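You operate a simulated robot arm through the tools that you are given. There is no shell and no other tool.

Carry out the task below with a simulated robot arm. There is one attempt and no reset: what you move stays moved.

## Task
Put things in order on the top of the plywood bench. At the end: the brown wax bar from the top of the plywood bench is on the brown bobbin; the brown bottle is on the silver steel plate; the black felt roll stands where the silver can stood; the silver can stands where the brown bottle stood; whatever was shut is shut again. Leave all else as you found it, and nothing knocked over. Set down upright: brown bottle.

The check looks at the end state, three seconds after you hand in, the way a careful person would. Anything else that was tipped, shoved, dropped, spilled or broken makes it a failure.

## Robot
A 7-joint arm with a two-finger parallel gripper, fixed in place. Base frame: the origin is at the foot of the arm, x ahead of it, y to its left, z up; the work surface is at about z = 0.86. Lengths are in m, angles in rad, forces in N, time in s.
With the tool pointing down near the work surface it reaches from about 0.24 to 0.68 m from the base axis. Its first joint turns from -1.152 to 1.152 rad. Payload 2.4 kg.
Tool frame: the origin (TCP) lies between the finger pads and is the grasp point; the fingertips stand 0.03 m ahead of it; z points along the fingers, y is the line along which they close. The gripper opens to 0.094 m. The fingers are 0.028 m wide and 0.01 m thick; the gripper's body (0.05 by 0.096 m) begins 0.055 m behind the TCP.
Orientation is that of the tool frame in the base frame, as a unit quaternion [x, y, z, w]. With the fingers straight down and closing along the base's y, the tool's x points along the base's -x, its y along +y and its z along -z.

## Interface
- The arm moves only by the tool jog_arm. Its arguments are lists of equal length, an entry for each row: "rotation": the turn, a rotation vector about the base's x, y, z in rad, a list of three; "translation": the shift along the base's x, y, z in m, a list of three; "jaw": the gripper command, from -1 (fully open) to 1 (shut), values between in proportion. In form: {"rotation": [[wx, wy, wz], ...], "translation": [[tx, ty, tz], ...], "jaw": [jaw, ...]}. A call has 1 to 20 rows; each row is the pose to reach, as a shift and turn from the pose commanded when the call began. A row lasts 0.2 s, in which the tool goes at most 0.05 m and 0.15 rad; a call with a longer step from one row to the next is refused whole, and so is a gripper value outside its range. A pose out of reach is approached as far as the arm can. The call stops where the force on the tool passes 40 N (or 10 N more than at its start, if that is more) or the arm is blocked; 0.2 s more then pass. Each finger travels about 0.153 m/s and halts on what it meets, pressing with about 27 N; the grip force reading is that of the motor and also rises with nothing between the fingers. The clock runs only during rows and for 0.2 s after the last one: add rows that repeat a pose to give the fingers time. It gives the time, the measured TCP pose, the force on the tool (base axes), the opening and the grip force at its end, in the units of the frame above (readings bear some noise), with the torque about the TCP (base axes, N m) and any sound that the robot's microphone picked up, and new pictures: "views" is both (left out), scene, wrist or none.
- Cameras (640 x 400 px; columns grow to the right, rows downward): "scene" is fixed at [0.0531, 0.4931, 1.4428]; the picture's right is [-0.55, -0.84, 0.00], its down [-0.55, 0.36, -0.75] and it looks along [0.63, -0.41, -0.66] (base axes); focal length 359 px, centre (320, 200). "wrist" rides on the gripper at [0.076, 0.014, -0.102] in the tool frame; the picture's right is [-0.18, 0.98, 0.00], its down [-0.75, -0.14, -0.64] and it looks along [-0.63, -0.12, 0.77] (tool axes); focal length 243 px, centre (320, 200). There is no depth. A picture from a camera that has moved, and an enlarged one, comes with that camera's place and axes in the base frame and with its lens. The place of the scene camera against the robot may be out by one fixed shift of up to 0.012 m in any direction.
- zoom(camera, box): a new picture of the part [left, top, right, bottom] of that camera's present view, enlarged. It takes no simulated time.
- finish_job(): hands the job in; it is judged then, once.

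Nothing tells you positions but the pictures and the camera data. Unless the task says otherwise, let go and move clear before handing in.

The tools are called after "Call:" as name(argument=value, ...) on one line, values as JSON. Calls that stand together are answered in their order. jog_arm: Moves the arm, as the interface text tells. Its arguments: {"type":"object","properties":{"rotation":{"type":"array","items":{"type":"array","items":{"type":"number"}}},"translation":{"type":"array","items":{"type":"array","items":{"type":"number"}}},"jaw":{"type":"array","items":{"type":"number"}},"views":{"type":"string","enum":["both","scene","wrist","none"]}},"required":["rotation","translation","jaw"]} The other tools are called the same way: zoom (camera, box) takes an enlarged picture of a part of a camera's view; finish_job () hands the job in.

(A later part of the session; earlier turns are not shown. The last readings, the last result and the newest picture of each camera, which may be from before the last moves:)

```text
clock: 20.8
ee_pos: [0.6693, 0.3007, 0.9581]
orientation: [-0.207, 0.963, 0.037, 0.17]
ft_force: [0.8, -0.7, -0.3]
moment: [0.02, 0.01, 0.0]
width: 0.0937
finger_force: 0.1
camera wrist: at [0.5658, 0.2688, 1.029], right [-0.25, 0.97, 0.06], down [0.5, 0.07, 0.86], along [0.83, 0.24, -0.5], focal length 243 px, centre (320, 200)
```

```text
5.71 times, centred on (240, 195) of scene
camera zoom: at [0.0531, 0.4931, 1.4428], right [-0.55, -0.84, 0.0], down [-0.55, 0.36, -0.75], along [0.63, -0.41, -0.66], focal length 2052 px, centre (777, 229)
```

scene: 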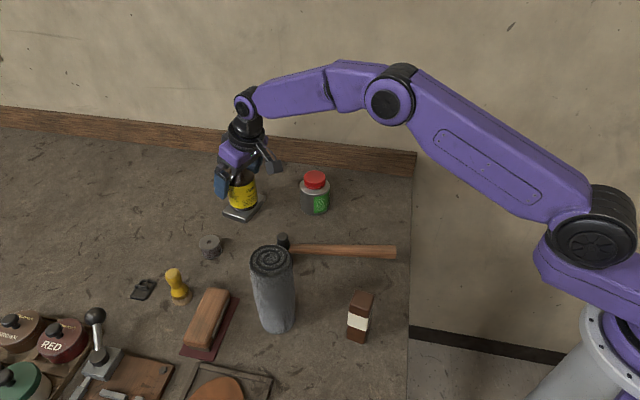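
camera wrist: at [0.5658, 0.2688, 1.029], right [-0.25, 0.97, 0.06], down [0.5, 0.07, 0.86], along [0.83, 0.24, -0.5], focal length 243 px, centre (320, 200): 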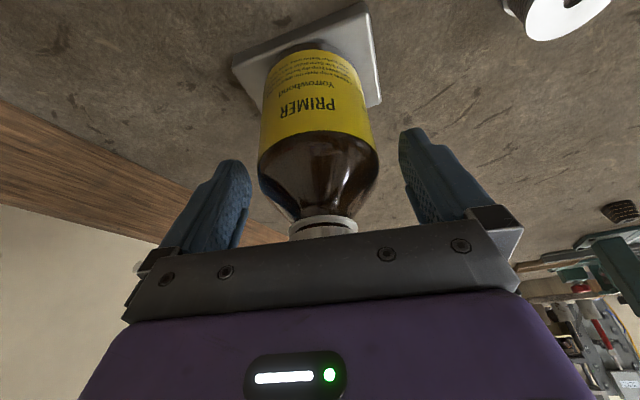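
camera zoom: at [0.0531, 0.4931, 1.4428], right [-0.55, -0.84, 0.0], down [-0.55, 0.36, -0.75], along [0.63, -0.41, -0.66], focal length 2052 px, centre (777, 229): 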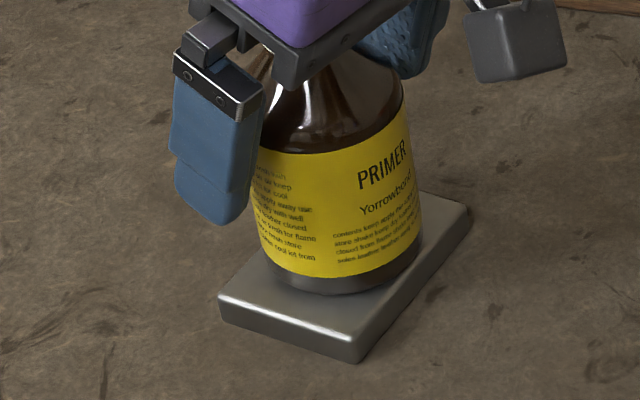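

The bottle stands on the plate by itself. I'll rise straight up, then back off toward a viewing pose for the can.

Call:
jog_arm(rotation=[[0, 0, 0], [0, 0, 0], [0, 0, 0], [0, 0, -0.023], [0, 0, -0.045], [0, 0, -0.068], [0, 0, -0.09], [0, 0, -0.113], [0, 0, -0.136], [0, 0, -0.158], [0, 0, -0.158]], translation=[[0, 0, 0.03], [0, 0, 0.07], [0, 0, 0.105], [-0.04, -0.018, 0.105], [-0.08, -0.036, 0.105], [-0.12, -0.06, 0.1], [-0.155, -0.095, 0.09], [-0.185, -0.13, 0.08], [-0.215, -0.16, 0.07], [-0.235, -0.183, 0.06], [-0.235, -0.183, 0.06]], jaw=[-1, -1, -1, -1, -1, -1, -1, -1, -1, -1, -1])

Call:
zoom(camera="wrist", box=[220, 60, 420, 240])

Call:
zoom(camera="scene", box=[200, 130, 340, 230])

```text
refused: row 7 steps farther than a row can; nothing moved
```

```text
2.22 times, centred on (320, 150) of wrist
camera zoom: at [0.5658, 0.2688, 1.029], right [-0.25, 0.97, 0.06], down [0.5, 0.07, 0.86], along [0.83, 0.24, -0.5], focal length 539 px, centre (320, 311)
```

zoom: 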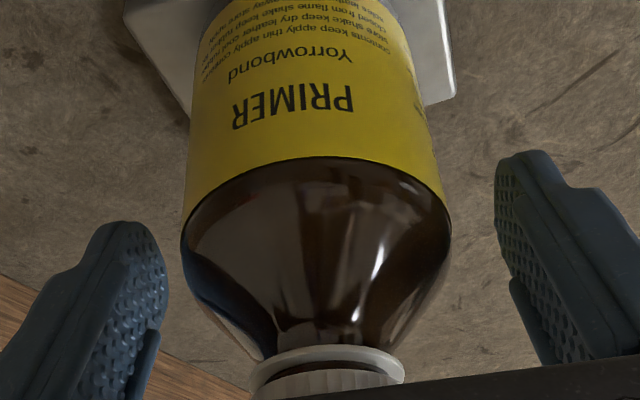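

```text
4.00 times, centred on (270, 180) of scene
camera zoom: at [0.0531, 0.4931, 1.4428], right [-0.55, -0.84, 0.0], down [-0.55, 0.36, -0.75], along [0.63, -0.41, -0.66], focal length 1436 px, centre (520, 280)
```

zoom: 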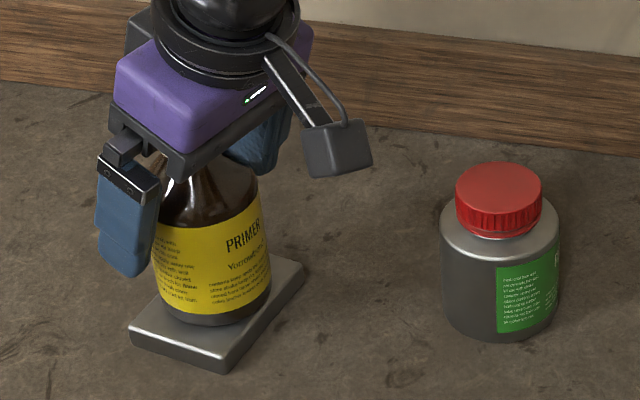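

One row's step was slightly too long and the call was refused. I'll send it again with shorter steps.

Call:
jog_arm(rotation=[[0, 0, 0], [0, 0, 0], [0, 0, 0], [0, 0, 0], [0, 0, -0.023], [0, 0, -0.045], [0, 0, -0.068], [0, 0, -0.09], [0, 0, -0.113], [0, 0, -0.136], [0, 0, -0.158], [0, 0, -0.158]], translation=[[0, 0, 0.025], [0, 0, 0.055], [0, 0, 0.085], [0, 0, 0.105], [-0.04, -0.018, 0.105], [-0.08, -0.036, 0.105], [-0.12, -0.058, 0.1], [-0.15, -0.09, 0.09], [-0.178, -0.123, 0.08], [-0.207, -0.153, 0.07], [-0.235, -0.183, 0.06], [-0.235, -0.183, 0.06]], jaw=[-1, -1, -1, -1, -1, -1, -1, -1, -1, -1, -1, -1])

Call:
zoom(camera="wrist", box=[220, 60, 420, 240])

Call:
zoom(camera="scene", box=[200, 130, 340, 230])

```text
clock: 23.4
ee_pos: [0.4352, 0.1167, 1.0169]
orientation: [-0.13, 0.976, 0.022, 0.173]
ft_force: [0.1, 0.6, 0.2]
moment: [0.0, -0.01, -0.03]
width: 0.094
finger_force: 0.1
camera wrist: at [0.3277, 0.1022, 1.088], right [-0.09, 0.99, 0.06], down [0.51, -0.01, 0.86], along [0.86, 0.11, -0.5], focal length 243 px, centre (320, 200)
```

scene: 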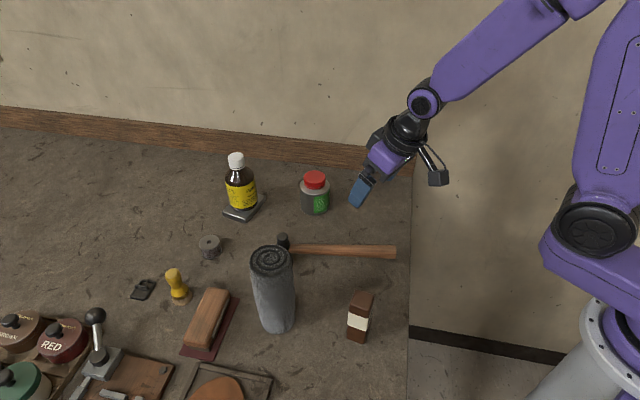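
wrist: 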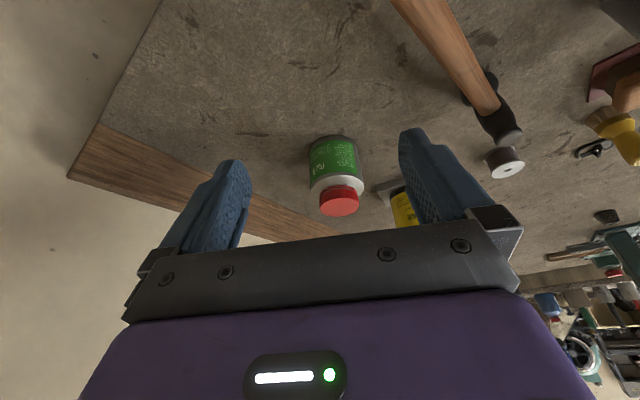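

```text
2.22 times, centred on (320, 150) of wrist
camera zoom: at [0.3277, 0.1022, 1.088], right [-0.09, 0.99, 0.06], down [0.51, -0.01, 0.86], along [0.86, 0.11, -0.5], focal length 539 px, centre (320, 311)
```

zoom: 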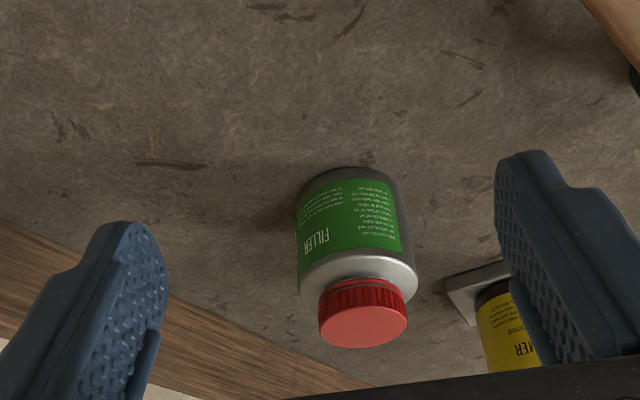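

```text
4.00 times, centred on (270, 180) of scene
camera zoom: at [0.0531, 0.4931, 1.4428], right [-0.55, -0.84, 0.0], down [-0.55, 0.36, -0.75], along [0.63, -0.41, -0.66], focal length 1436 px, centre (520, 280)
```

zoom: 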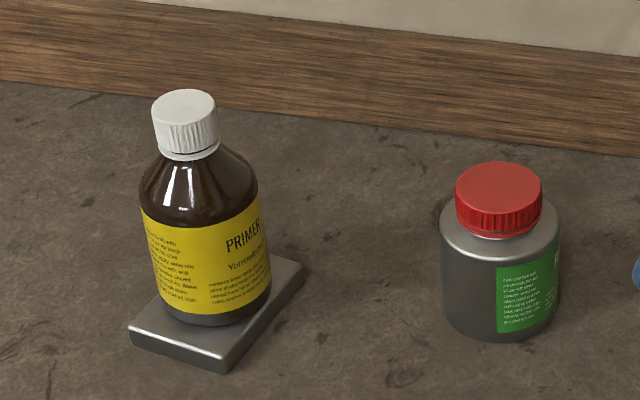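

The bottle is standing on the plate. The can axis is about (0.580, 0.158) with its top near z = 0.949. I'll move over it, descend to z of about 0.912, and view before closing.

Call:
jog_arm(rotation=[[0, 0, 0], [0, 0, 0], [0, 0, 0], [0, 0, 0], [0, 0, 0], [0, 0, 0], [0, 0, 0], [0, 0, 0], [0, 0, 0]], translation=[[0.036, 0.01, 0], [0.073, 0.02, 0], [0.109, 0.03, 0], [0.145, 0.041, 0], [0.145, 0.041, -0.03], [0.145, 0.041, -0.06], [0.145, 0.041, -0.085], [0.145, 0.041, -0.104], [0.145, 0.041, -0.104]], jaw=[-1, -1, -1, -1, -1, -1, -1, -1, -1])

Call:
zoom(camera="scene", box=[240, 100, 400, 230])

```text
clock: 25.4
ee_pos: [0.5799, 0.1586, 0.9141]
orientation: [-0.13, 0.976, 0.023, 0.173]
ft_force: [-0.6, 0.2, -0.4]
moment: [0.0, 0.01, -0.01]
width: 0.094
finger_force: 0.1
camera wrist: at [0.4726, 0.1439, 0.9843], right [-0.09, 0.99, 0.06], down [0.51, -0.01, 0.86], along [0.86, 0.11, -0.5], focal length 243 px, centre (320, 200)
```

scene: 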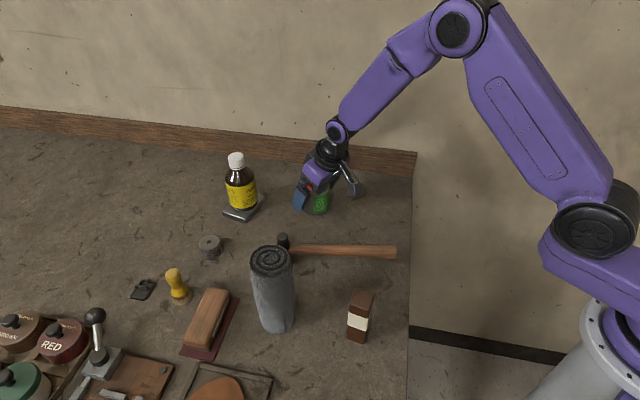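
wrist: 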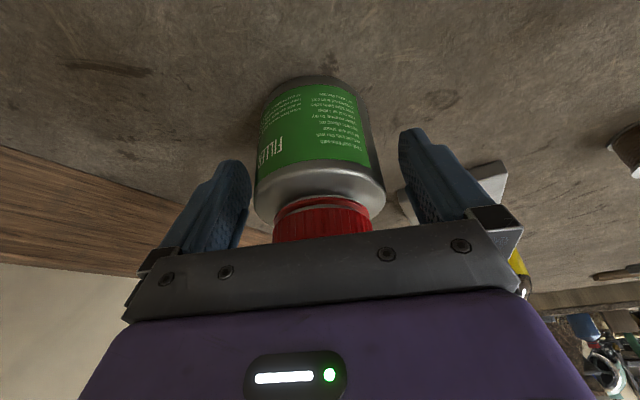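

```text
3.08 times, centred on (320, 165) of scene
camera zoom: at [0.0531, 0.4931, 1.4428], right [-0.55, -0.84, 0.0], down [-0.55, 0.36, -0.75], along [0.63, -0.41, -0.66], focal length 1105 px, centre (320, 308)
```

zoom: 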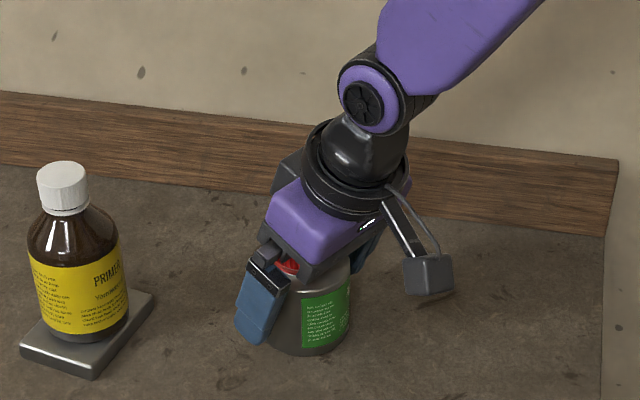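

The can is centred between the fingers with clearance above the lid. Closing on the can body now.

Call:
jog_arm(rotation=[[0, 0, 0], [0, 0, 0], [0, 0, 0], [0, 0, 0], [0, 0, 0], [0, 0, 0], [0, 0, 0]], translation=[[0, 0, -0.003], [0, 0, -0.003], [0, 0, -0.003], [0, 0, -0.003], [0, 0, -0.003], [0, 0, -0.003], [0, 0, -0.003]], jaw=[-0.8, -0.6, -0.45, -0.3, 0.0, 0.4, 0.8], views="wrist")

```text
clock: 27.0
ee_pos: [0.5796, 0.1585, 0.9113]
orientation: [-0.13, 0.976, 0.023, 0.173]
ft_force: [1.2, -1.2, 1.5]
moment: [0.07, -0.1, -0.04]
width: 0.0708
finger_force: 27.0
camera wrist: at [0.4725, 0.1436, 0.9816], right [-0.09, 0.99, 0.06], down [0.51, -0.01, 0.86], along [0.86, 0.11, -0.5], focal length 243 px, centre (320, 200)
```

wrist: 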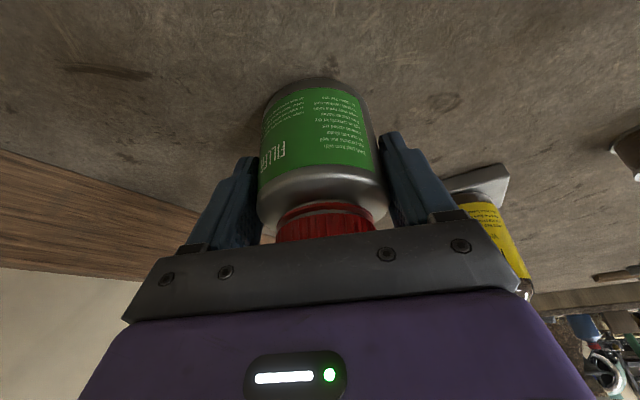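

Gripped (diameter 0.071). I'll lift 5 cm, carry it to the bottle's old spot at about (0.5585, −0.012), and stop just above the surface.

Call:
jog_arm(rotation=[[0, 0, 0], [0, 0, 0], [0, 0, 0], [0, 0, -0.042], [0, 0, -0.085], [0, 0, -0.127], [0, 0, -0.169], [0, 0, -0.211], [0, 0, -0.254], [0, 0, -0.296], [0, 0, -0.296], [0, 0, -0.296]], translation=[[0, 0, 0.008], [0, 0, 0.028], [0, 0, 0.05], [-0.002, -0.024, 0.05], [-0.005, -0.049, 0.05], [-0.008, -0.073, 0.05], [-0.011, -0.098, 0.05], [-0.014, -0.122, 0.05], [-0.017, -0.147, 0.05], [-0.0211, -0.1707, 0.05], [-0.0211, -0.1707, 0.025], [-0.0211, -0.1707, 0.01]], jaw=[0.8, 0.8, 0.8, 0.8, 0.8, 0.8, 0.8, 0.8, 0.8, 0.8, 0.8, 0.8])

Call:
zoom(camera="scene", box=[280, 100, 440, 230])

```text
clock: 29.6
ee_pos: [0.5584, -0.0119, 0.9204]
orientation: [0.014, 0.985, -0.004, 0.174]
ft_force: [0.1, -0.3, -3.5]
moment: [0.0, 0.01, 0.02]
width: 0.0708
finger_force: 26.7
camera wrist: at [0.4519, 0.0047, 0.9912], right [0.2, 0.98, 0.06], down [0.48, -0.16, 0.86], along [0.85, -0.14, -0.5], focal length 243 px, centre (320, 200)
```

scene: 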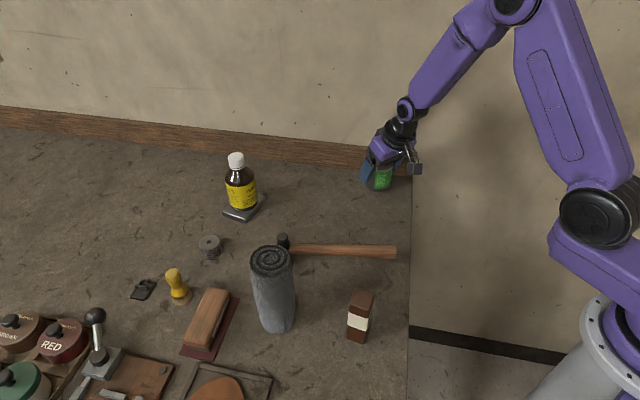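
wrist: 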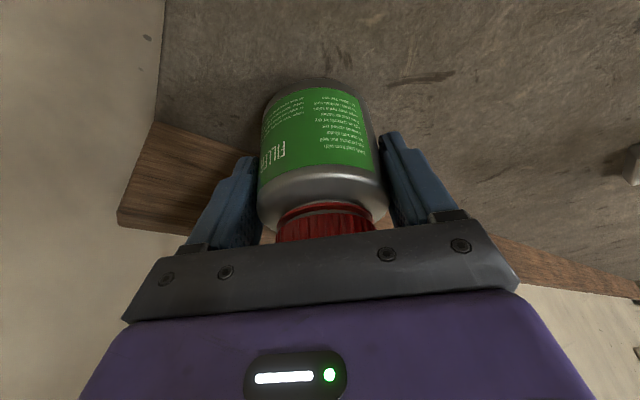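

```text
3.08 times, centred on (360, 165) of scene
camera zoom: at [0.0532, 0.4931, 1.4428], right [-0.55, -0.84, 0.0], down [-0.55, 0.36, -0.75], along [0.63, -0.41, -0.66], focal length 1105 px, centre (197, 308)
```

zoom: 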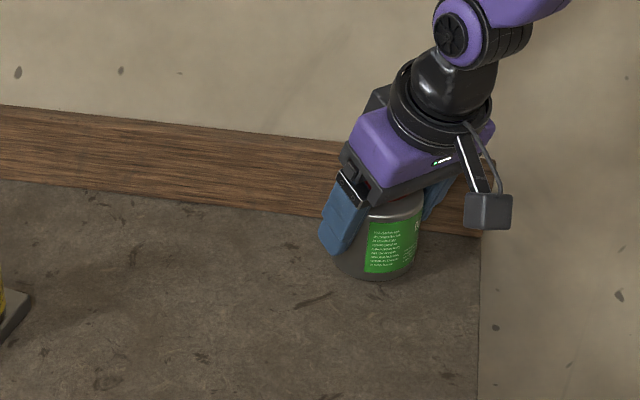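

Call:
jog_arm(rotation=[[0, 0, 0], [0, 0, 0], [0, 0, 0]], translation=[[0, 0, -0.004], [0, 0, -0.008], [0, 0, -0.0095]], jaw=[0.8, 0.8, 0.8], views="none")

```text
clock: 30.4
ee_pos: [0.5576, -0.0118, 0.9128]
orientation: [0.015, 0.985, -0.003, 0.174]
ft_force: [0.6, 0.7, -2.8]
moment: [-0.01, 0.0, 0.01]
width: 0.0709
finger_force: 26.6
```

Call:
jog_arm(rotation=[[0, 0, 0], [0, 0, 0]], translation=[[0, 0, -0.001], [0, 0, -0.002]], jaw=[0.8, 0.8], views="none")

```text
clock: 31.0
ee_pos: [0.5589, -0.0123, 0.9118]
orientation: [0.015, 0.985, -0.002, 0.174]
ft_force: [-4.6, 0.8, 13.0]
moment: [0.05, 0.29, -0.1]
width: 0.0704
finger_force: 26.8
```

Contact (13 N), so the can is on the bench. I'll release slowly, then rise.

Call:
jog_arm(rotation=[[0, 0, 0], [0, 0, 0], [0, 0, 0], [0, 0, 0], [0, 0, 0]], translation=[[0, 0, 0.001], [0, 0, 0.001], [0, 0, 0.001], [0, 0, 0.001], [0, 0, 0.001]], jaw=[-0.45, -0.6, -0.75, -1, -1], views="wrist")

Call:
zoom(camera="scene", box=[280, 100, 440, 230])

```text
clock: 32.2
ee_pos: [0.5571, -0.0123, 0.9112]
orientation: [0.015, 0.985, -0.004, 0.175]
ft_force: [-0.4, 0.8, 0.1]
moment: [0.02, 0.0, 0.01]
width: 0.0939
finger_force: 0.0
camera wrist: at [0.4516, 0.0043, 0.9814], right [0.2, 0.98, 0.06], down [0.48, -0.16, 0.86], along [0.85, -0.14, -0.5], focal length 243 px, centre (320, 200)
```

wrist: 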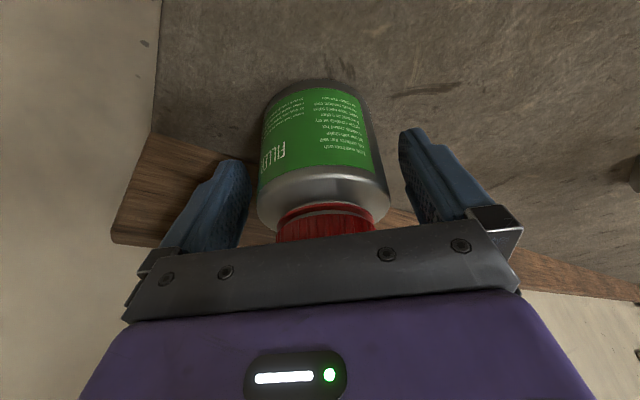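

```text
3.08 times, centred on (360, 165) of scene
camera zoom: at [0.0531, 0.4931, 1.4428], right [-0.55, -0.84, 0.0], down [-0.55, 0.36, -0.75], along [0.63, -0.41, -0.66], focal length 1105 px, centre (197, 308)
```

zoom: 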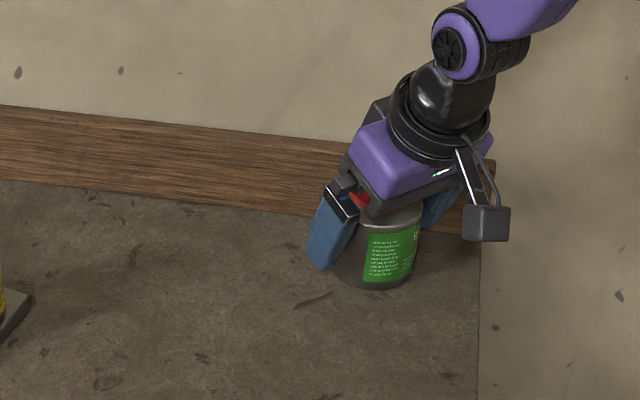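

The can stands at the bottle's old spot. I'll rise straight up and swing over to look at the felt roll.

Call:
jog_arm(rotation=[[0, 0, 0], [0, 0, 0], [0, 0, 0], [0, 0, 0], [0, 0, 0.088], [0, 0, 0.176], [0, 0, 0.264], [0, 0, 0.352], [0, 0, 0.44], [0, 0, 0.528], [0, 0, 0.616], [0, 0, 0.704], [0, 0, 0.79], [0, 0, 0.79]], translation=[[0, 0, 0.03], [0, 0, 0.075], [0, 0, 0.12], [0, 0, 0.165], [-0.026, 0.033, 0.175], [-0.052, 0.066, 0.185], [-0.078, 0.1, 0.195], [-0.104, 0.133, 0.205], [-0.13, 0.167, 0.215], [-0.156, 0.2, 0.225], [-0.182, 0.234, 0.235], [-0.21, 0.265, 0.24], [-0.235, 0.3, 0.24], [-0.235, 0.3, 0.24]], jaw=[-1, -1, -1, -1, -1, -1, -1, -1, -1, -1, -1, -1, -1, -1])

Call:
zoom(camera="wrist", box=[200, 0, 440, 200])

Call:
zoom(camera="scene", box=[280, 130, 420, 230])

```text
clock: 35.2
ee_pos: [0.3227, 0.2877, 1.1512]
orientation: [-0.365, 0.914, 0.065, 0.163]
ft_force: [0.1, 0.4, 0.3]
moment: [0.0, 0.02, 0.01]
width: 0.0941
finger_force: 0.1
camera wrist: at [0.2354, 0.2236, 1.221], right [-0.55, 0.83, 0.06], down [0.45, 0.23, 0.86], along [0.7, 0.5, -0.5], focal length 243 px, centre (320, 200)
```

scene: 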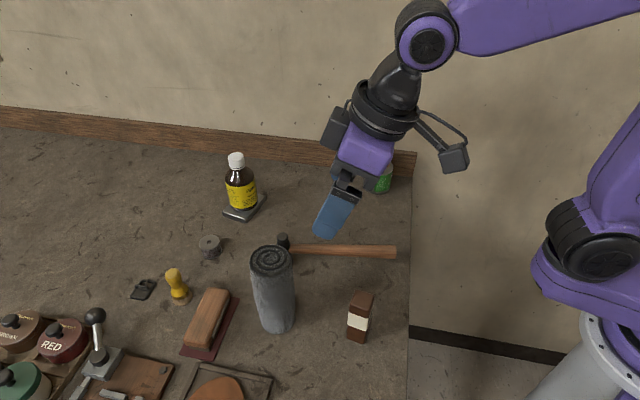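
wrist: 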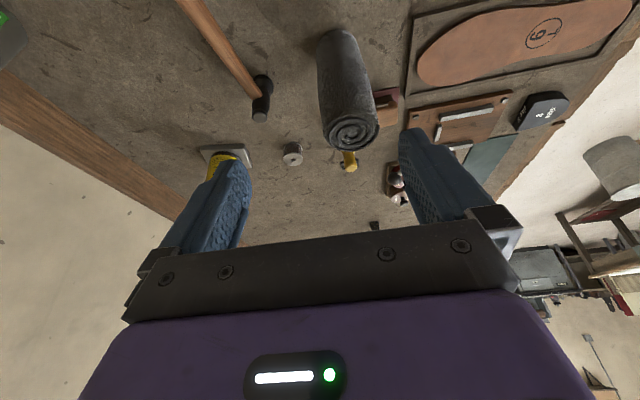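

```text
2.00 times, centred on (320, 100) of wrist
camera zoom: at [0.2354, 0.2236, 1.221], right [-0.55, 0.83, 0.06], down [0.45, 0.23, 0.86], along [0.7, 0.5, -0.5], focal length 485 px, centre (320, 400)
```

zoom: 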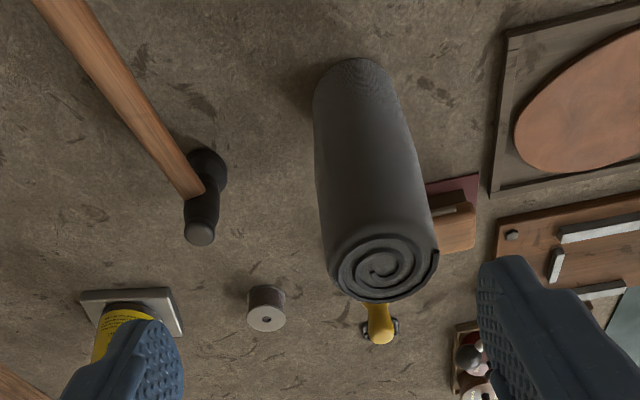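

```text
4.00 times, centred on (350, 180) of scene
camera zoom: at [0.0531, 0.4932, 1.4428], right [-0.55, -0.84, 0.0], down [-0.55, 0.36, -0.75], along [0.63, -0.41, -0.66], focal length 1436 px, centre (200, 280)
```

zoom: 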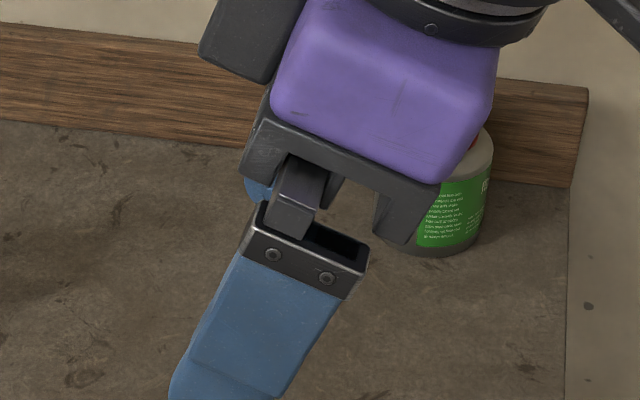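

The roll axis is about (0.373, 0.374), with its top near z = 1.02. I'll move above it and lower until the fingers straddle its top, then check centring.

Call:
jog_arm(rotation=[[0, 0, 0.01], [0, 0, 0.02], [0, 0, 0.026], [0, 0, 0.026], [0, 0, 0.026], [0, 0, 0.026], [0, 0, 0.026]], translation=[[0.017, 0.029, -0.005], [0.034, 0.058, -0.01], [0.0503, 0.0858, -0.02], [0.0503, 0.0858, -0.05], [0.0503, 0.0858, -0.09], [0.0503, 0.0858, -0.125], [0.0503, 0.0858, -0.125]], jaw=[-1, -1, -1, -1, -1, -1, -1])

Call:
zoom(camera="scene", box=[200, 170, 360, 350])

```text
clock: 36.8
ee_pos: [0.3732, 0.3737, 1.0246]
orientation: [-0.377, 0.91, 0.068, 0.162]
ft_force: [0.9, 0.7, 0.6]
moment: [0.0, -0.01, 0.01]
width: 0.094
finger_force: 0.0
camera wrist: at [0.2885, 0.3074, 1.0954], right [-0.57, 0.82, 0.06], down [0.44, 0.24, 0.86], along [0.69, 0.52, -0.5], focal length 243 px, centre (320, 200)
```

scene: 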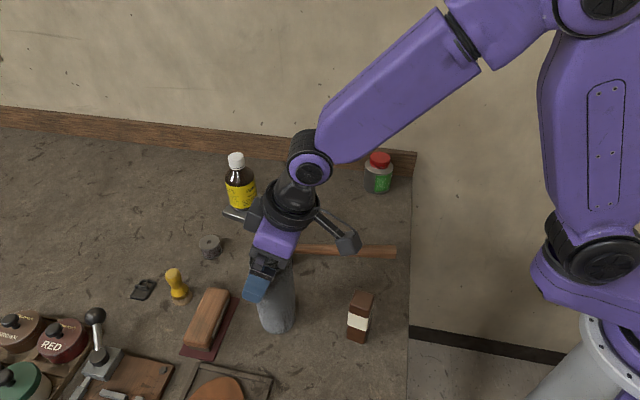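
wrist: 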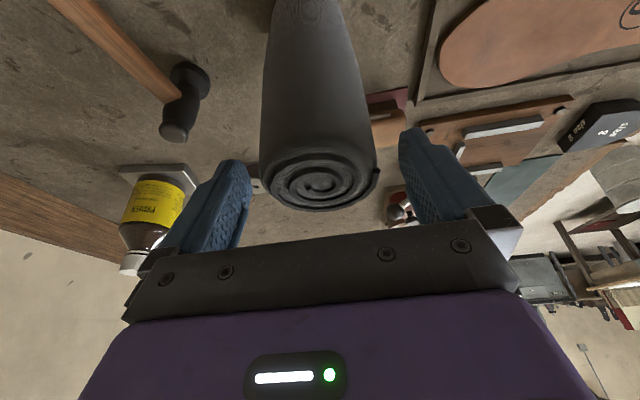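

```text
2.22 times, centred on (280, 260) of scene
camera zoom: at [0.0531, 0.4931, 1.4428], right [-0.55, -0.84, 0.0], down [-0.55, 0.36, -0.75], along [0.63, -0.41, -0.66], focal length 798 px, centre (409, 67)
```

zoom: 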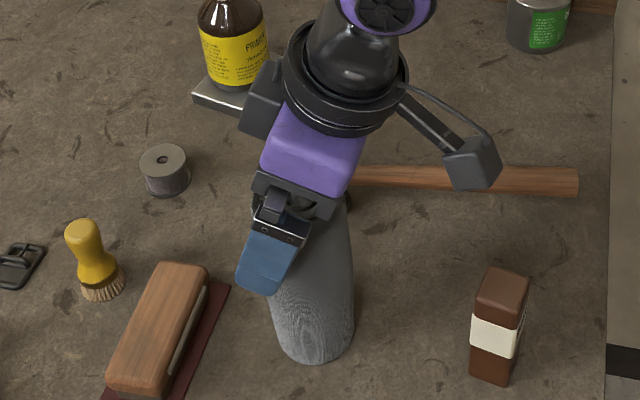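

Centred within a millimetre or two. I'll lower to z of about 0.988 and close slowly.

Call:
jog_arm(rotation=[[0, 0, 0], [0, 0, 0], [0, 0, 0]], translation=[[0, 0, -0.02], [0, 0, -0.035], [0, 0, -0.035]], jaw=[-1, -1, -1], views="wrist")

Call:
zoom(camera="scene", box=[200, 190, 360, 350])

```text
clock: 37.6
ee_pos: [0.373, 0.374, 0.9905]
orientation: [-0.377, 0.91, 0.066, 0.162]
ft_force: [0.2, 0.1, -1.2]
moment: [0.01, 0.02, 0.0]
width: 0.094
finger_force: 0.0
camera wrist: at [0.2879, 0.3073, 1.0607], right [-0.57, 0.82, 0.06], down [0.44, 0.24, 0.86], along [0.69, 0.52, -0.5], focal length 243 px, centre (320, 200)
```

wrist: 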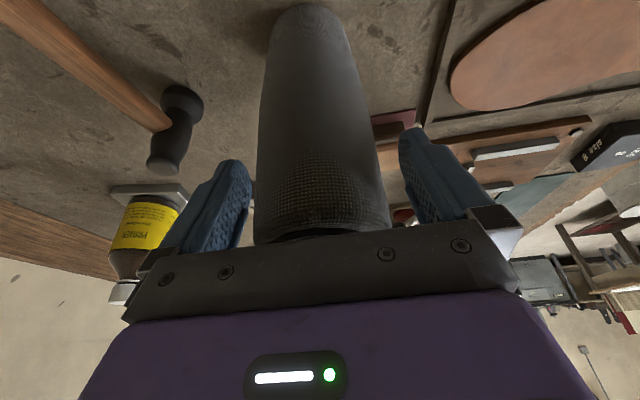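

```text
2.50 times, centred on (280, 270) of scene
camera zoom: at [0.0531, 0.4931, 1.4428], right [-0.55, -0.84, 0.0], down [-0.55, 0.36, -0.75], along [0.63, -0.41, -0.66], focal length 898 px, centre (420, 25)
```

zoom: 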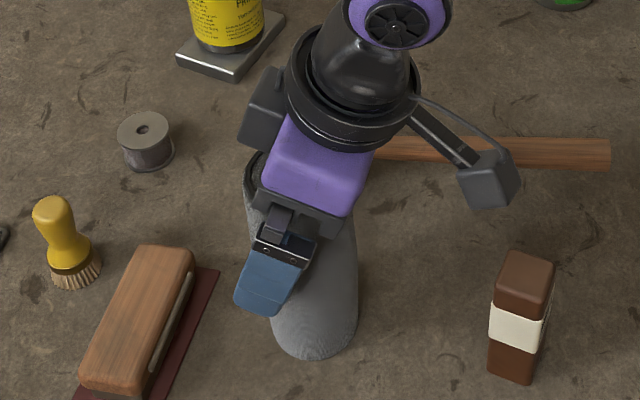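

Call:
jog_arm(rotation=[[0, 0, 0], [0, 0, 0], [0, 0, 0], [0, 0, 0], [0, 0, 0], [0, 0, 0], [0, 0, 0], [0, 0, 0]], translation=[[0, 0, 0], [0, 0, 0], [0, 0, 0], [0, 0, 0], [0, 0, 0], [0, 0, 0], [0, 0, 0], [0, 0, 0]], jaw=[-0.8, -0.65, -0.5, -0.4, -0.3, 0.0, 0.4, 0.8], views="wrist")

Call:
zoom(camera="scene", box=[200, 190, 360, 350])

```text
clock: 39.4
ee_pos: [0.3735, 0.3744, 0.9904]
orientation: [-0.377, 0.91, 0.067, 0.161]
ft_force: [-0.3, -0.3, 1.0]
moment: [-0.07, 0.07, 0.02]
width: 0.0657
finger_force: 26.6
camera wrist: at [0.2879, 0.3073, 1.061], right [-0.57, 0.82, 0.06], down [0.44, 0.25, 0.86], along [0.69, 0.52, -0.5], focal length 243 px, centre (320, 200)
```

wrist: 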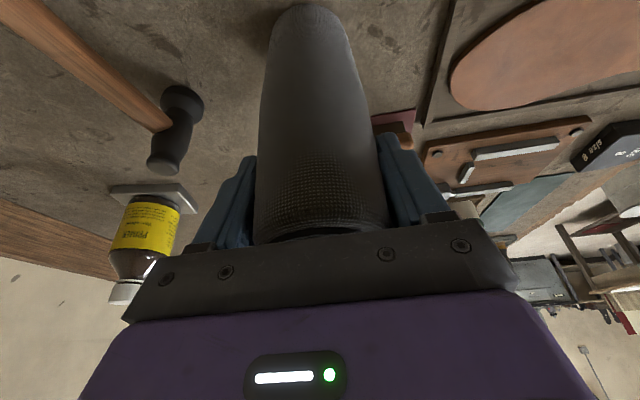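

```text
2.50 times, centred on (280, 270) of scene
camera zoom: at [0.0531, 0.4931, 1.4428], right [-0.55, -0.84, 0.0], down [-0.55, 0.36, -0.75], along [0.63, -0.41, -0.66], focal length 898 px, centre (420, 25)
```

zoom: 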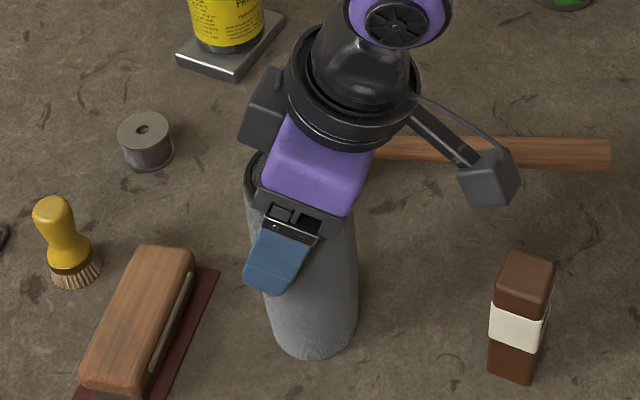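

Gripped firmly at diameter 0.066. I'll lift 9 cm and carry the roll over the hammer to the can's original spot at about (0.585, 0.160).

Call:
jog_arm(rotation=[[0, 0, 0], [0, 0, 0], [0, 0, 0], [0, 0, 0], [0, 0, -0.052], [0, 0, -0.104], [0, 0, -0.156], [0, 0, -0.208], [0, 0, -0.26], [0, 0, -0.312], [0, 0, -0.364], [0, 0, -0.416], [0, 0, -0.468], [0, 0, -0.5185], [0, 0, -0.5185]], translation=[[0, 0, 0.01], [0, 0, 0.035], [0, 0, 0.065], [0, 0, 0.09], [0.021, -0.021, 0.09], [0.042, -0.043, 0.09], [0.063, -0.064, 0.09], [0.084, -0.086, 0.09], [0.105, -0.107, 0.09], [0.126, -0.129, 0.09], [0.147, -0.15, 0.09], [0.168, -0.171, 0.09], [0.189, -0.193, 0.09], [0.2105, -0.2144, 0.09], [0.2105, -0.2144, 0.06]], jaw=[0.8, 0.8, 0.8, 0.8, 0.8, 0.8, 0.8, 0.8, 0.8, 0.8, 0.8, 0.8, 0.8, 0.8, 0.8])

Call:
zoom(camera="scene", box=[220, 90, 420, 260])

```text
clock: 42.6
ee_pos: [0.5847, 0.158, 1.0517]
orientation: [-0.131, 0.976, 0.023, 0.173]
ft_force: [-0.1, 0.5, -1.4]
moment: [0.03, 0.0, 0.0]
width: 0.0652
finger_force: 27.0
camera wrist: at [0.4778, 0.1436, 1.121], right [-0.09, 0.99, 0.06], down [0.51, -0.01, 0.86], along [0.86, 0.11, -0.5], focal length 243 px, centre (320, 200)
```

scene: 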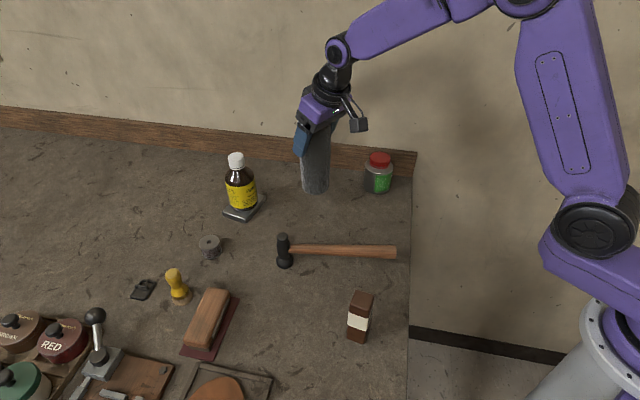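
wrist: 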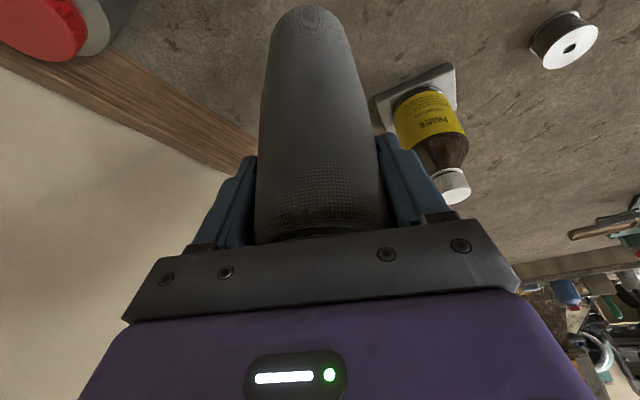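

```text
2.35 times, centred on (320, 175) of scene
camera zoom: at [0.0532, 0.4931, 1.4428], right [-0.55, -0.84, 0.0], down [-0.55, 0.36, -0.75], along [0.63, -0.41, -0.66], focal length 845 px, centre (320, 259)
```

zoom: 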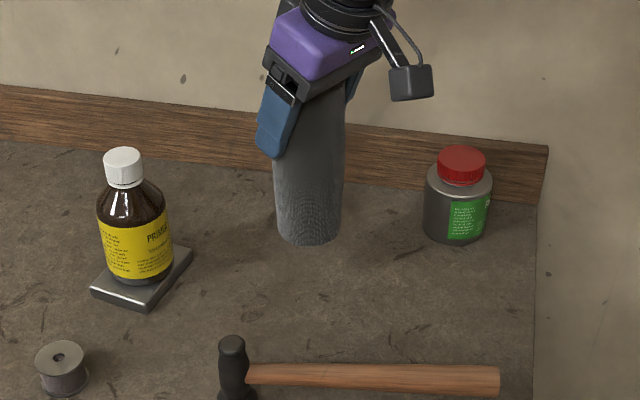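

The roll hangs upright over the target. I'll lower to just above the surface, then make contact in small steps.

Call:
jog_arm(rotation=[[0, 0, 0], [0, 0, 0], [0, 0, 0], [0, 0, 0]], translation=[[0, 0.001, -0.02], [0, 0.002, -0.04], [0, 0.002, -0.052], [0, 0.002, -0.058]], jaw=[0.8, 0.8, 0.8, 0.8], views="none")

Call:
zoom(camera="scene", box=[220, 90, 420, 260])

```text
clock: 43.6
ee_pos: [0.5843, 0.1623, 0.9927]
orientation: [-0.131, 0.976, 0.024, 0.173]
ft_force: [-0.3, -0.5, -0.9]
moment: [-0.03, 0.02, -0.02]
width: 0.0652
finger_force: 26.6
```

```text
2.35 times, centred on (320, 175) of scene
camera zoom: at [0.0532, 0.4932, 1.4428], right [-0.55, -0.84, 0.0], down [-0.55, 0.36, -0.75], along [0.63, -0.41, -0.66], focal length 845 px, centre (320, 259)
```

zoom: 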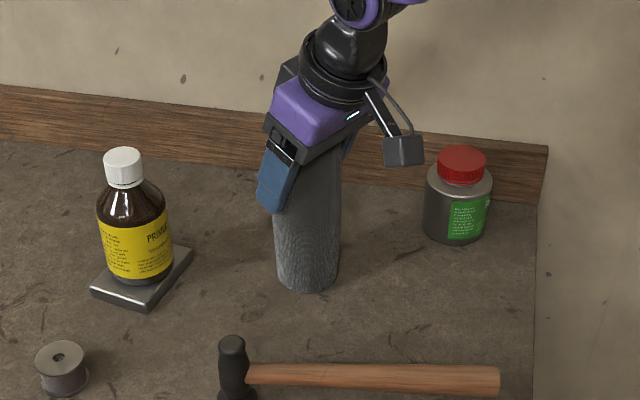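

Call:
jog_arm(rotation=[[0, 0, 0], [0, 0, 0]], translation=[[0, 0, -0.001], [0, 0, -0.002]], jaw=[0.8, 0.8], views="none")

```text
clock: 44.2
ee_pos: [0.585, 0.1603, 0.9918]
orientation: [-0.131, 0.976, 0.023, 0.173]
ft_force: [0.3, 0.2, -1.7]
moment: [0.03, -0.01, 0.02]
width: 0.0654
finger_force: 26.7
```

Call:
jog_arm(rotation=[[0, 0, 0], [0, 0, 0]], translation=[[0, 0, -0.001], [0, 0, -0.0015]], jaw=[0.8, 0.8], views="none")

```text
clock: 44.8
ee_pos: [0.5842, 0.1612, 0.9906]
orientation: [-0.131, 0.976, 0.023, 0.174]
ft_force: [-4.8, -1.8, 15.7]
moment: [-0.28, 1.03, 0.02]
width: 0.0655
finger_force: 26.8
```

Contact made. I'll ease the pressure slightly, then open in small steps so the roll settles flat.

Call:
jog_arm(rotation=[[0, 0, 0], [0, 0, 0], [0, 0, 0], [0, 0, 0], [0, 0, 0], [0, 0, 0], [0, 0, 0], [0, 0, 0]], translation=[[0, 0, 0.0008], [0, 0, 0.0008], [0, 0, 0.0008], [0, 0, 0.0008], [0, 0, 0.0008], [0, 0, 0.0008], [0, 0, 0.0008], [0, 0, 0.0008]], jaw=[0.8, 0.0, -0.38, -0.42, -0.5, -0.65, -0.85, -1], views="wrist")

Call:
zoom(camera="scene", box=[220, 90, 420, 260])

```text
clock: 46.6
ee_pos: [0.5833, 0.1602, 0.9906]
orientation: [-0.131, 0.976, 0.024, 0.173]
ft_force: [-0.7, 0.5, 0.4]
moment: [0.02, 0.02, -0.02]
width: 0.094
finger_force: 0.0
camera wrist: at [0.477, 0.146, 1.0608], right [-0.09, 0.99, 0.06], down [0.51, -0.01, 0.86], along [0.86, 0.11, -0.5], focal length 243 px, centre (320, 200)
```

wrist: 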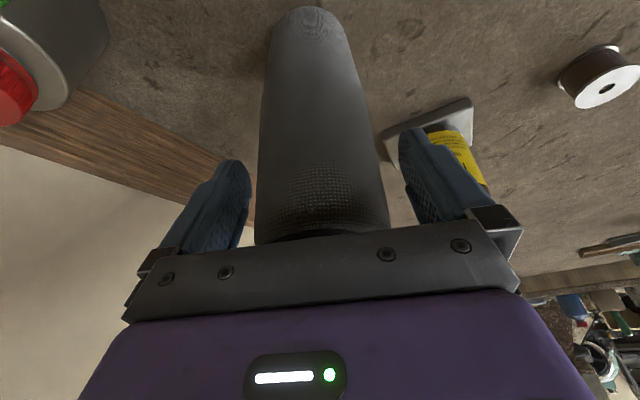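

```text
2.35 times, centred on (320, 175) of scene
camera zoom: at [0.0531, 0.4931, 1.4428], right [-0.55, -0.84, 0.0], down [-0.55, 0.36, -0.75], along [0.63, -0.41, -0.66], focal length 845 px, centre (320, 259)
```

zoom: 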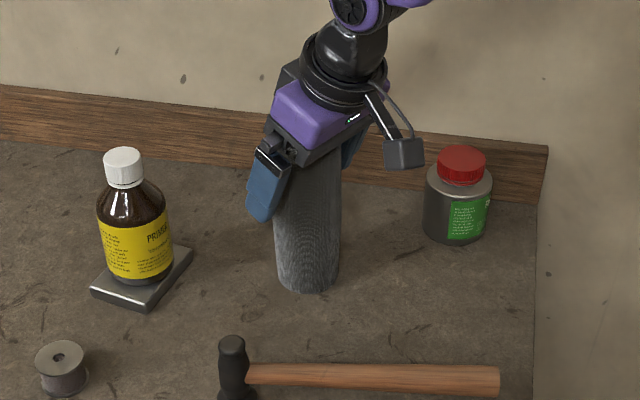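

The roll stands alone at the can's old place. I'll rise straight up and move to view the wax bar.

Call:
jog_arm(rotation=[[0, 0, 0], [0, 0, 0], [0, 0, 0], [0, 0, 0], [0, 0, 0.063], [0, 0, 0.126], [0, 0, 0.189], [0, 0, 0.252], [0, 0, 0.315], [0, 0, 0.378], [0, 0, 0.441], [0, 0, 0.5025], [0, 0, 0.5025]], translation=[[0, 0, 0.02], [0, 0, 0.055], [0, 0, 0.09], [0, 0, 0.12], [-0.042, 0.01, 0.12], [-0.084, 0.02, 0.12], [-0.126, 0.03, 0.12], [-0.168, 0.04, 0.12], [-0.21, 0.05, 0.12], [-0.252, 0.06, 0.12], [-0.294, 0.07, 0.12], [-0.334, 0.08, 0.12], [-0.334, 0.08, 0.12]], jaw=[-1, -1, -1, -1, -1, -1, -1, -1, -1, -1, -1, -1, -1])

Call:
zoom(camera="scene", box=[200, 130, 420, 270])

Call:
zoom(camera="scene", box=[320, 270, 400, 350])

Call:
zoom(camera="wrist", box=[220, 0, 420, 140])

```text
clock: 49.4
ee_pos: [0.2494, 0.2417, 1.1124]
orientation: [-0.37, 0.913, 0.065, 0.161]
ft_force: [-0.4, 0.5, 0.6]
moment: [0.01, 0.01, 0.0]
width: 0.0939
finger_force: 0.0
camera wrist: at [0.1634, 0.1772, 1.1813], right [-0.56, 0.83, 0.06], down [0.45, 0.24, 0.86], along [0.7, 0.51, -0.5], focal length 243 px, centre (320, 200)
```

scene: 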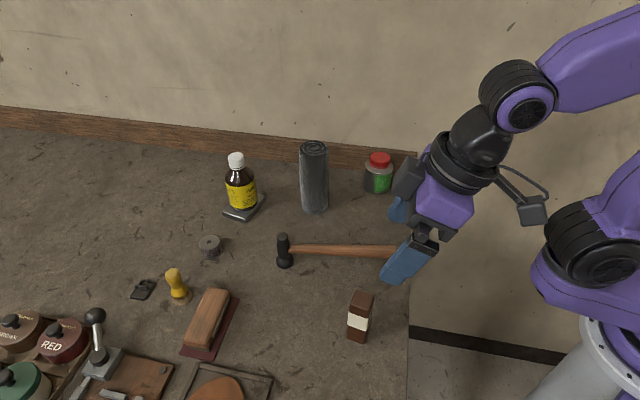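
wrist: 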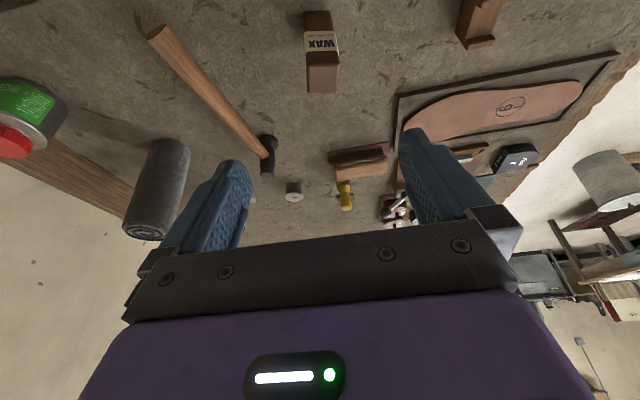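

```text
2.86 times, centred on (310, 200) of scene
camera zoom: at [0.0531, 0.4931, 1.4428], right [-0.55, -0.84, 0.0], down [-0.55, 0.36, -0.75], along [0.63, -0.41, -0.66], focal length 1026 px, centre (349, 200)
```

zoom: 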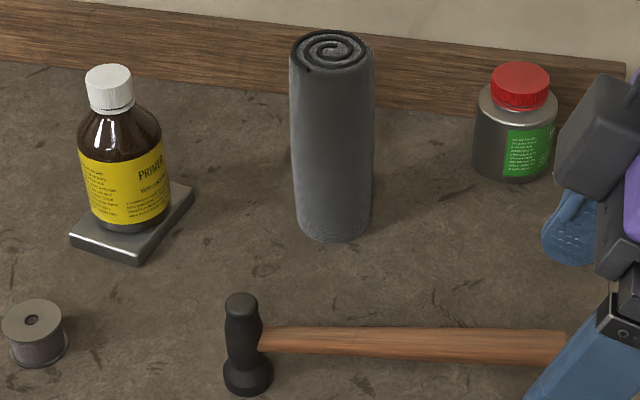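

```text
5.00 times, centred on (360, 310) of scene
camera zoom: at [0.0531, 0.4931, 1.4428], right [-0.55, -0.84, 0.0], down [-0.55, 0.36, -0.75], along [0.63, -0.41, -0.66], focal length 1796 px, centre (120, -350)
```

zoom: 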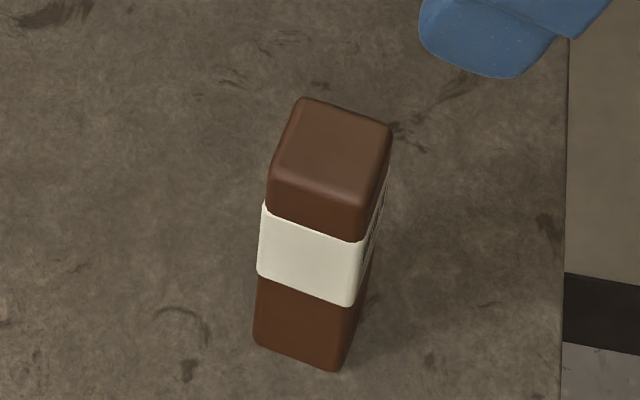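

```text
2.86 times, centred on (320, 70) of wrist
camera zoom: at [0.1634, 0.1772, 1.1813], right [-0.56, 0.83, 0.06], down [0.45, 0.24, 0.86], along [0.7, 0.51, -0.5], focal length 693 px, centre (320, 571)
```

zoom: 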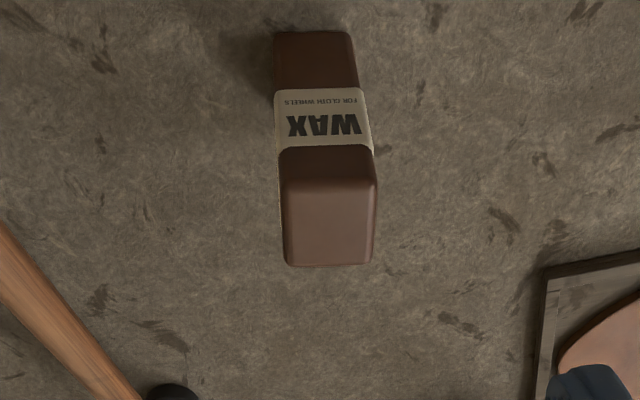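

The bottle, roll and can are all standing in place. The wax bar is about 0.03 × 0.03 × 0.10 m, centred near (0.275, 0.273), with yaw about 0.59 rad. I'll move above it with the jaws lined up to its faces.

Call:
jog_arm(rotation=[[0, 0, -0.06], [0, 0, -0.12], [0, 0, -0.182], [0, 0, -0.182]], translation=[[0.01, 0.01, -0.015], [0.02, 0.022, -0.03], [0.0256, 0.0313, -0.05], [0.0256, 0.0313, -0.05]], jaw=[-1, -1, -1, -1])

Call:
zoom(camera="wrist", box=[220, 60, 420, 240])

```text
clock: 50.4
ee_pos: [0.275, 0.2726, 1.0592]
orientation: [-0.285, 0.943, 0.05, 0.167]
ft_force: [0.0, 0.0, -0.8]
moment: [0.0, -0.01, 0.03]
width: 0.0941
finger_force: 0.1
camera wrist: at [0.1787, 0.2252, 1.1307], right [-0.4, 0.91, 0.06], down [0.48, 0.15, 0.86], along [0.78, 0.38, -0.5], focal length 243 px, centre (320, 200)
```

scene: 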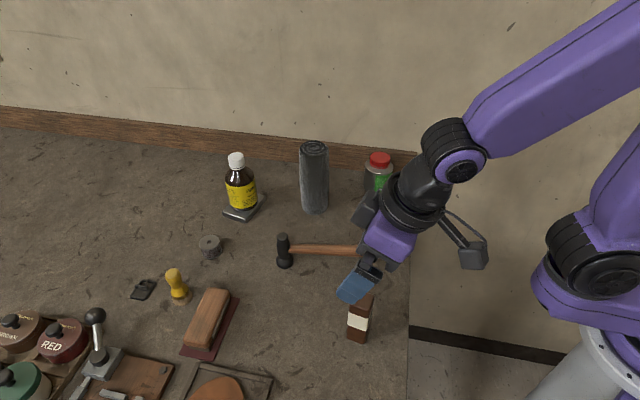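
wrist: 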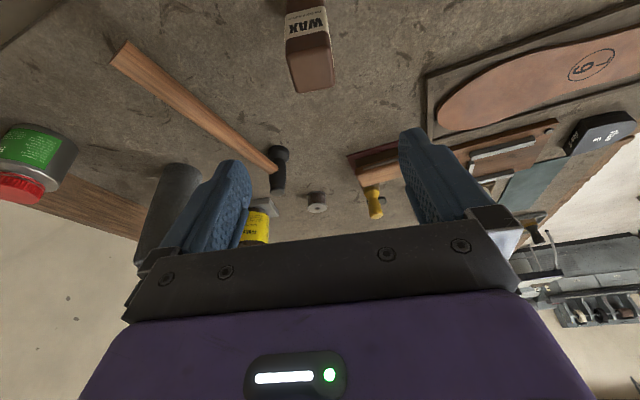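

```text
2.22 times, centred on (320, 150) of wrist
camera zoom: at [0.1787, 0.2252, 1.1307], right [-0.4, 0.91, 0.06], down [0.48, 0.15, 0.86], along [0.78, 0.38, -0.5], focal length 539 px, centre (320, 311)
```

zoom: 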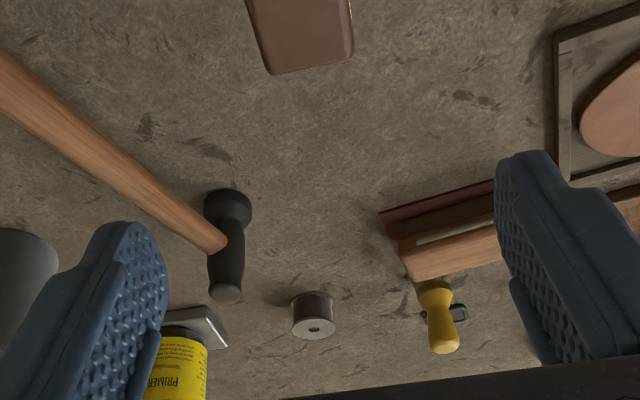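

Call:
zoom(camera="wrist", box=[260, 0, 360, 100])

```text
4.00 times, centred on (310, 50) of wrist
camera zoom: at [0.1787, 0.2252, 1.1307], right [-0.4, 0.91, 0.06], down [0.48, 0.15, 0.86], along [0.78, 0.38, -0.5], focal length 970 px, centre (360, 800)
```

zoom: 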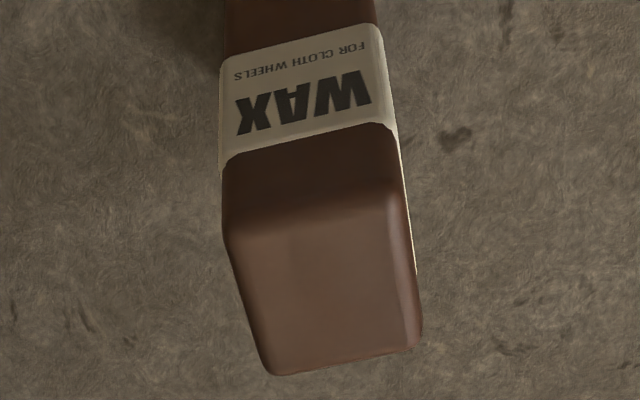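

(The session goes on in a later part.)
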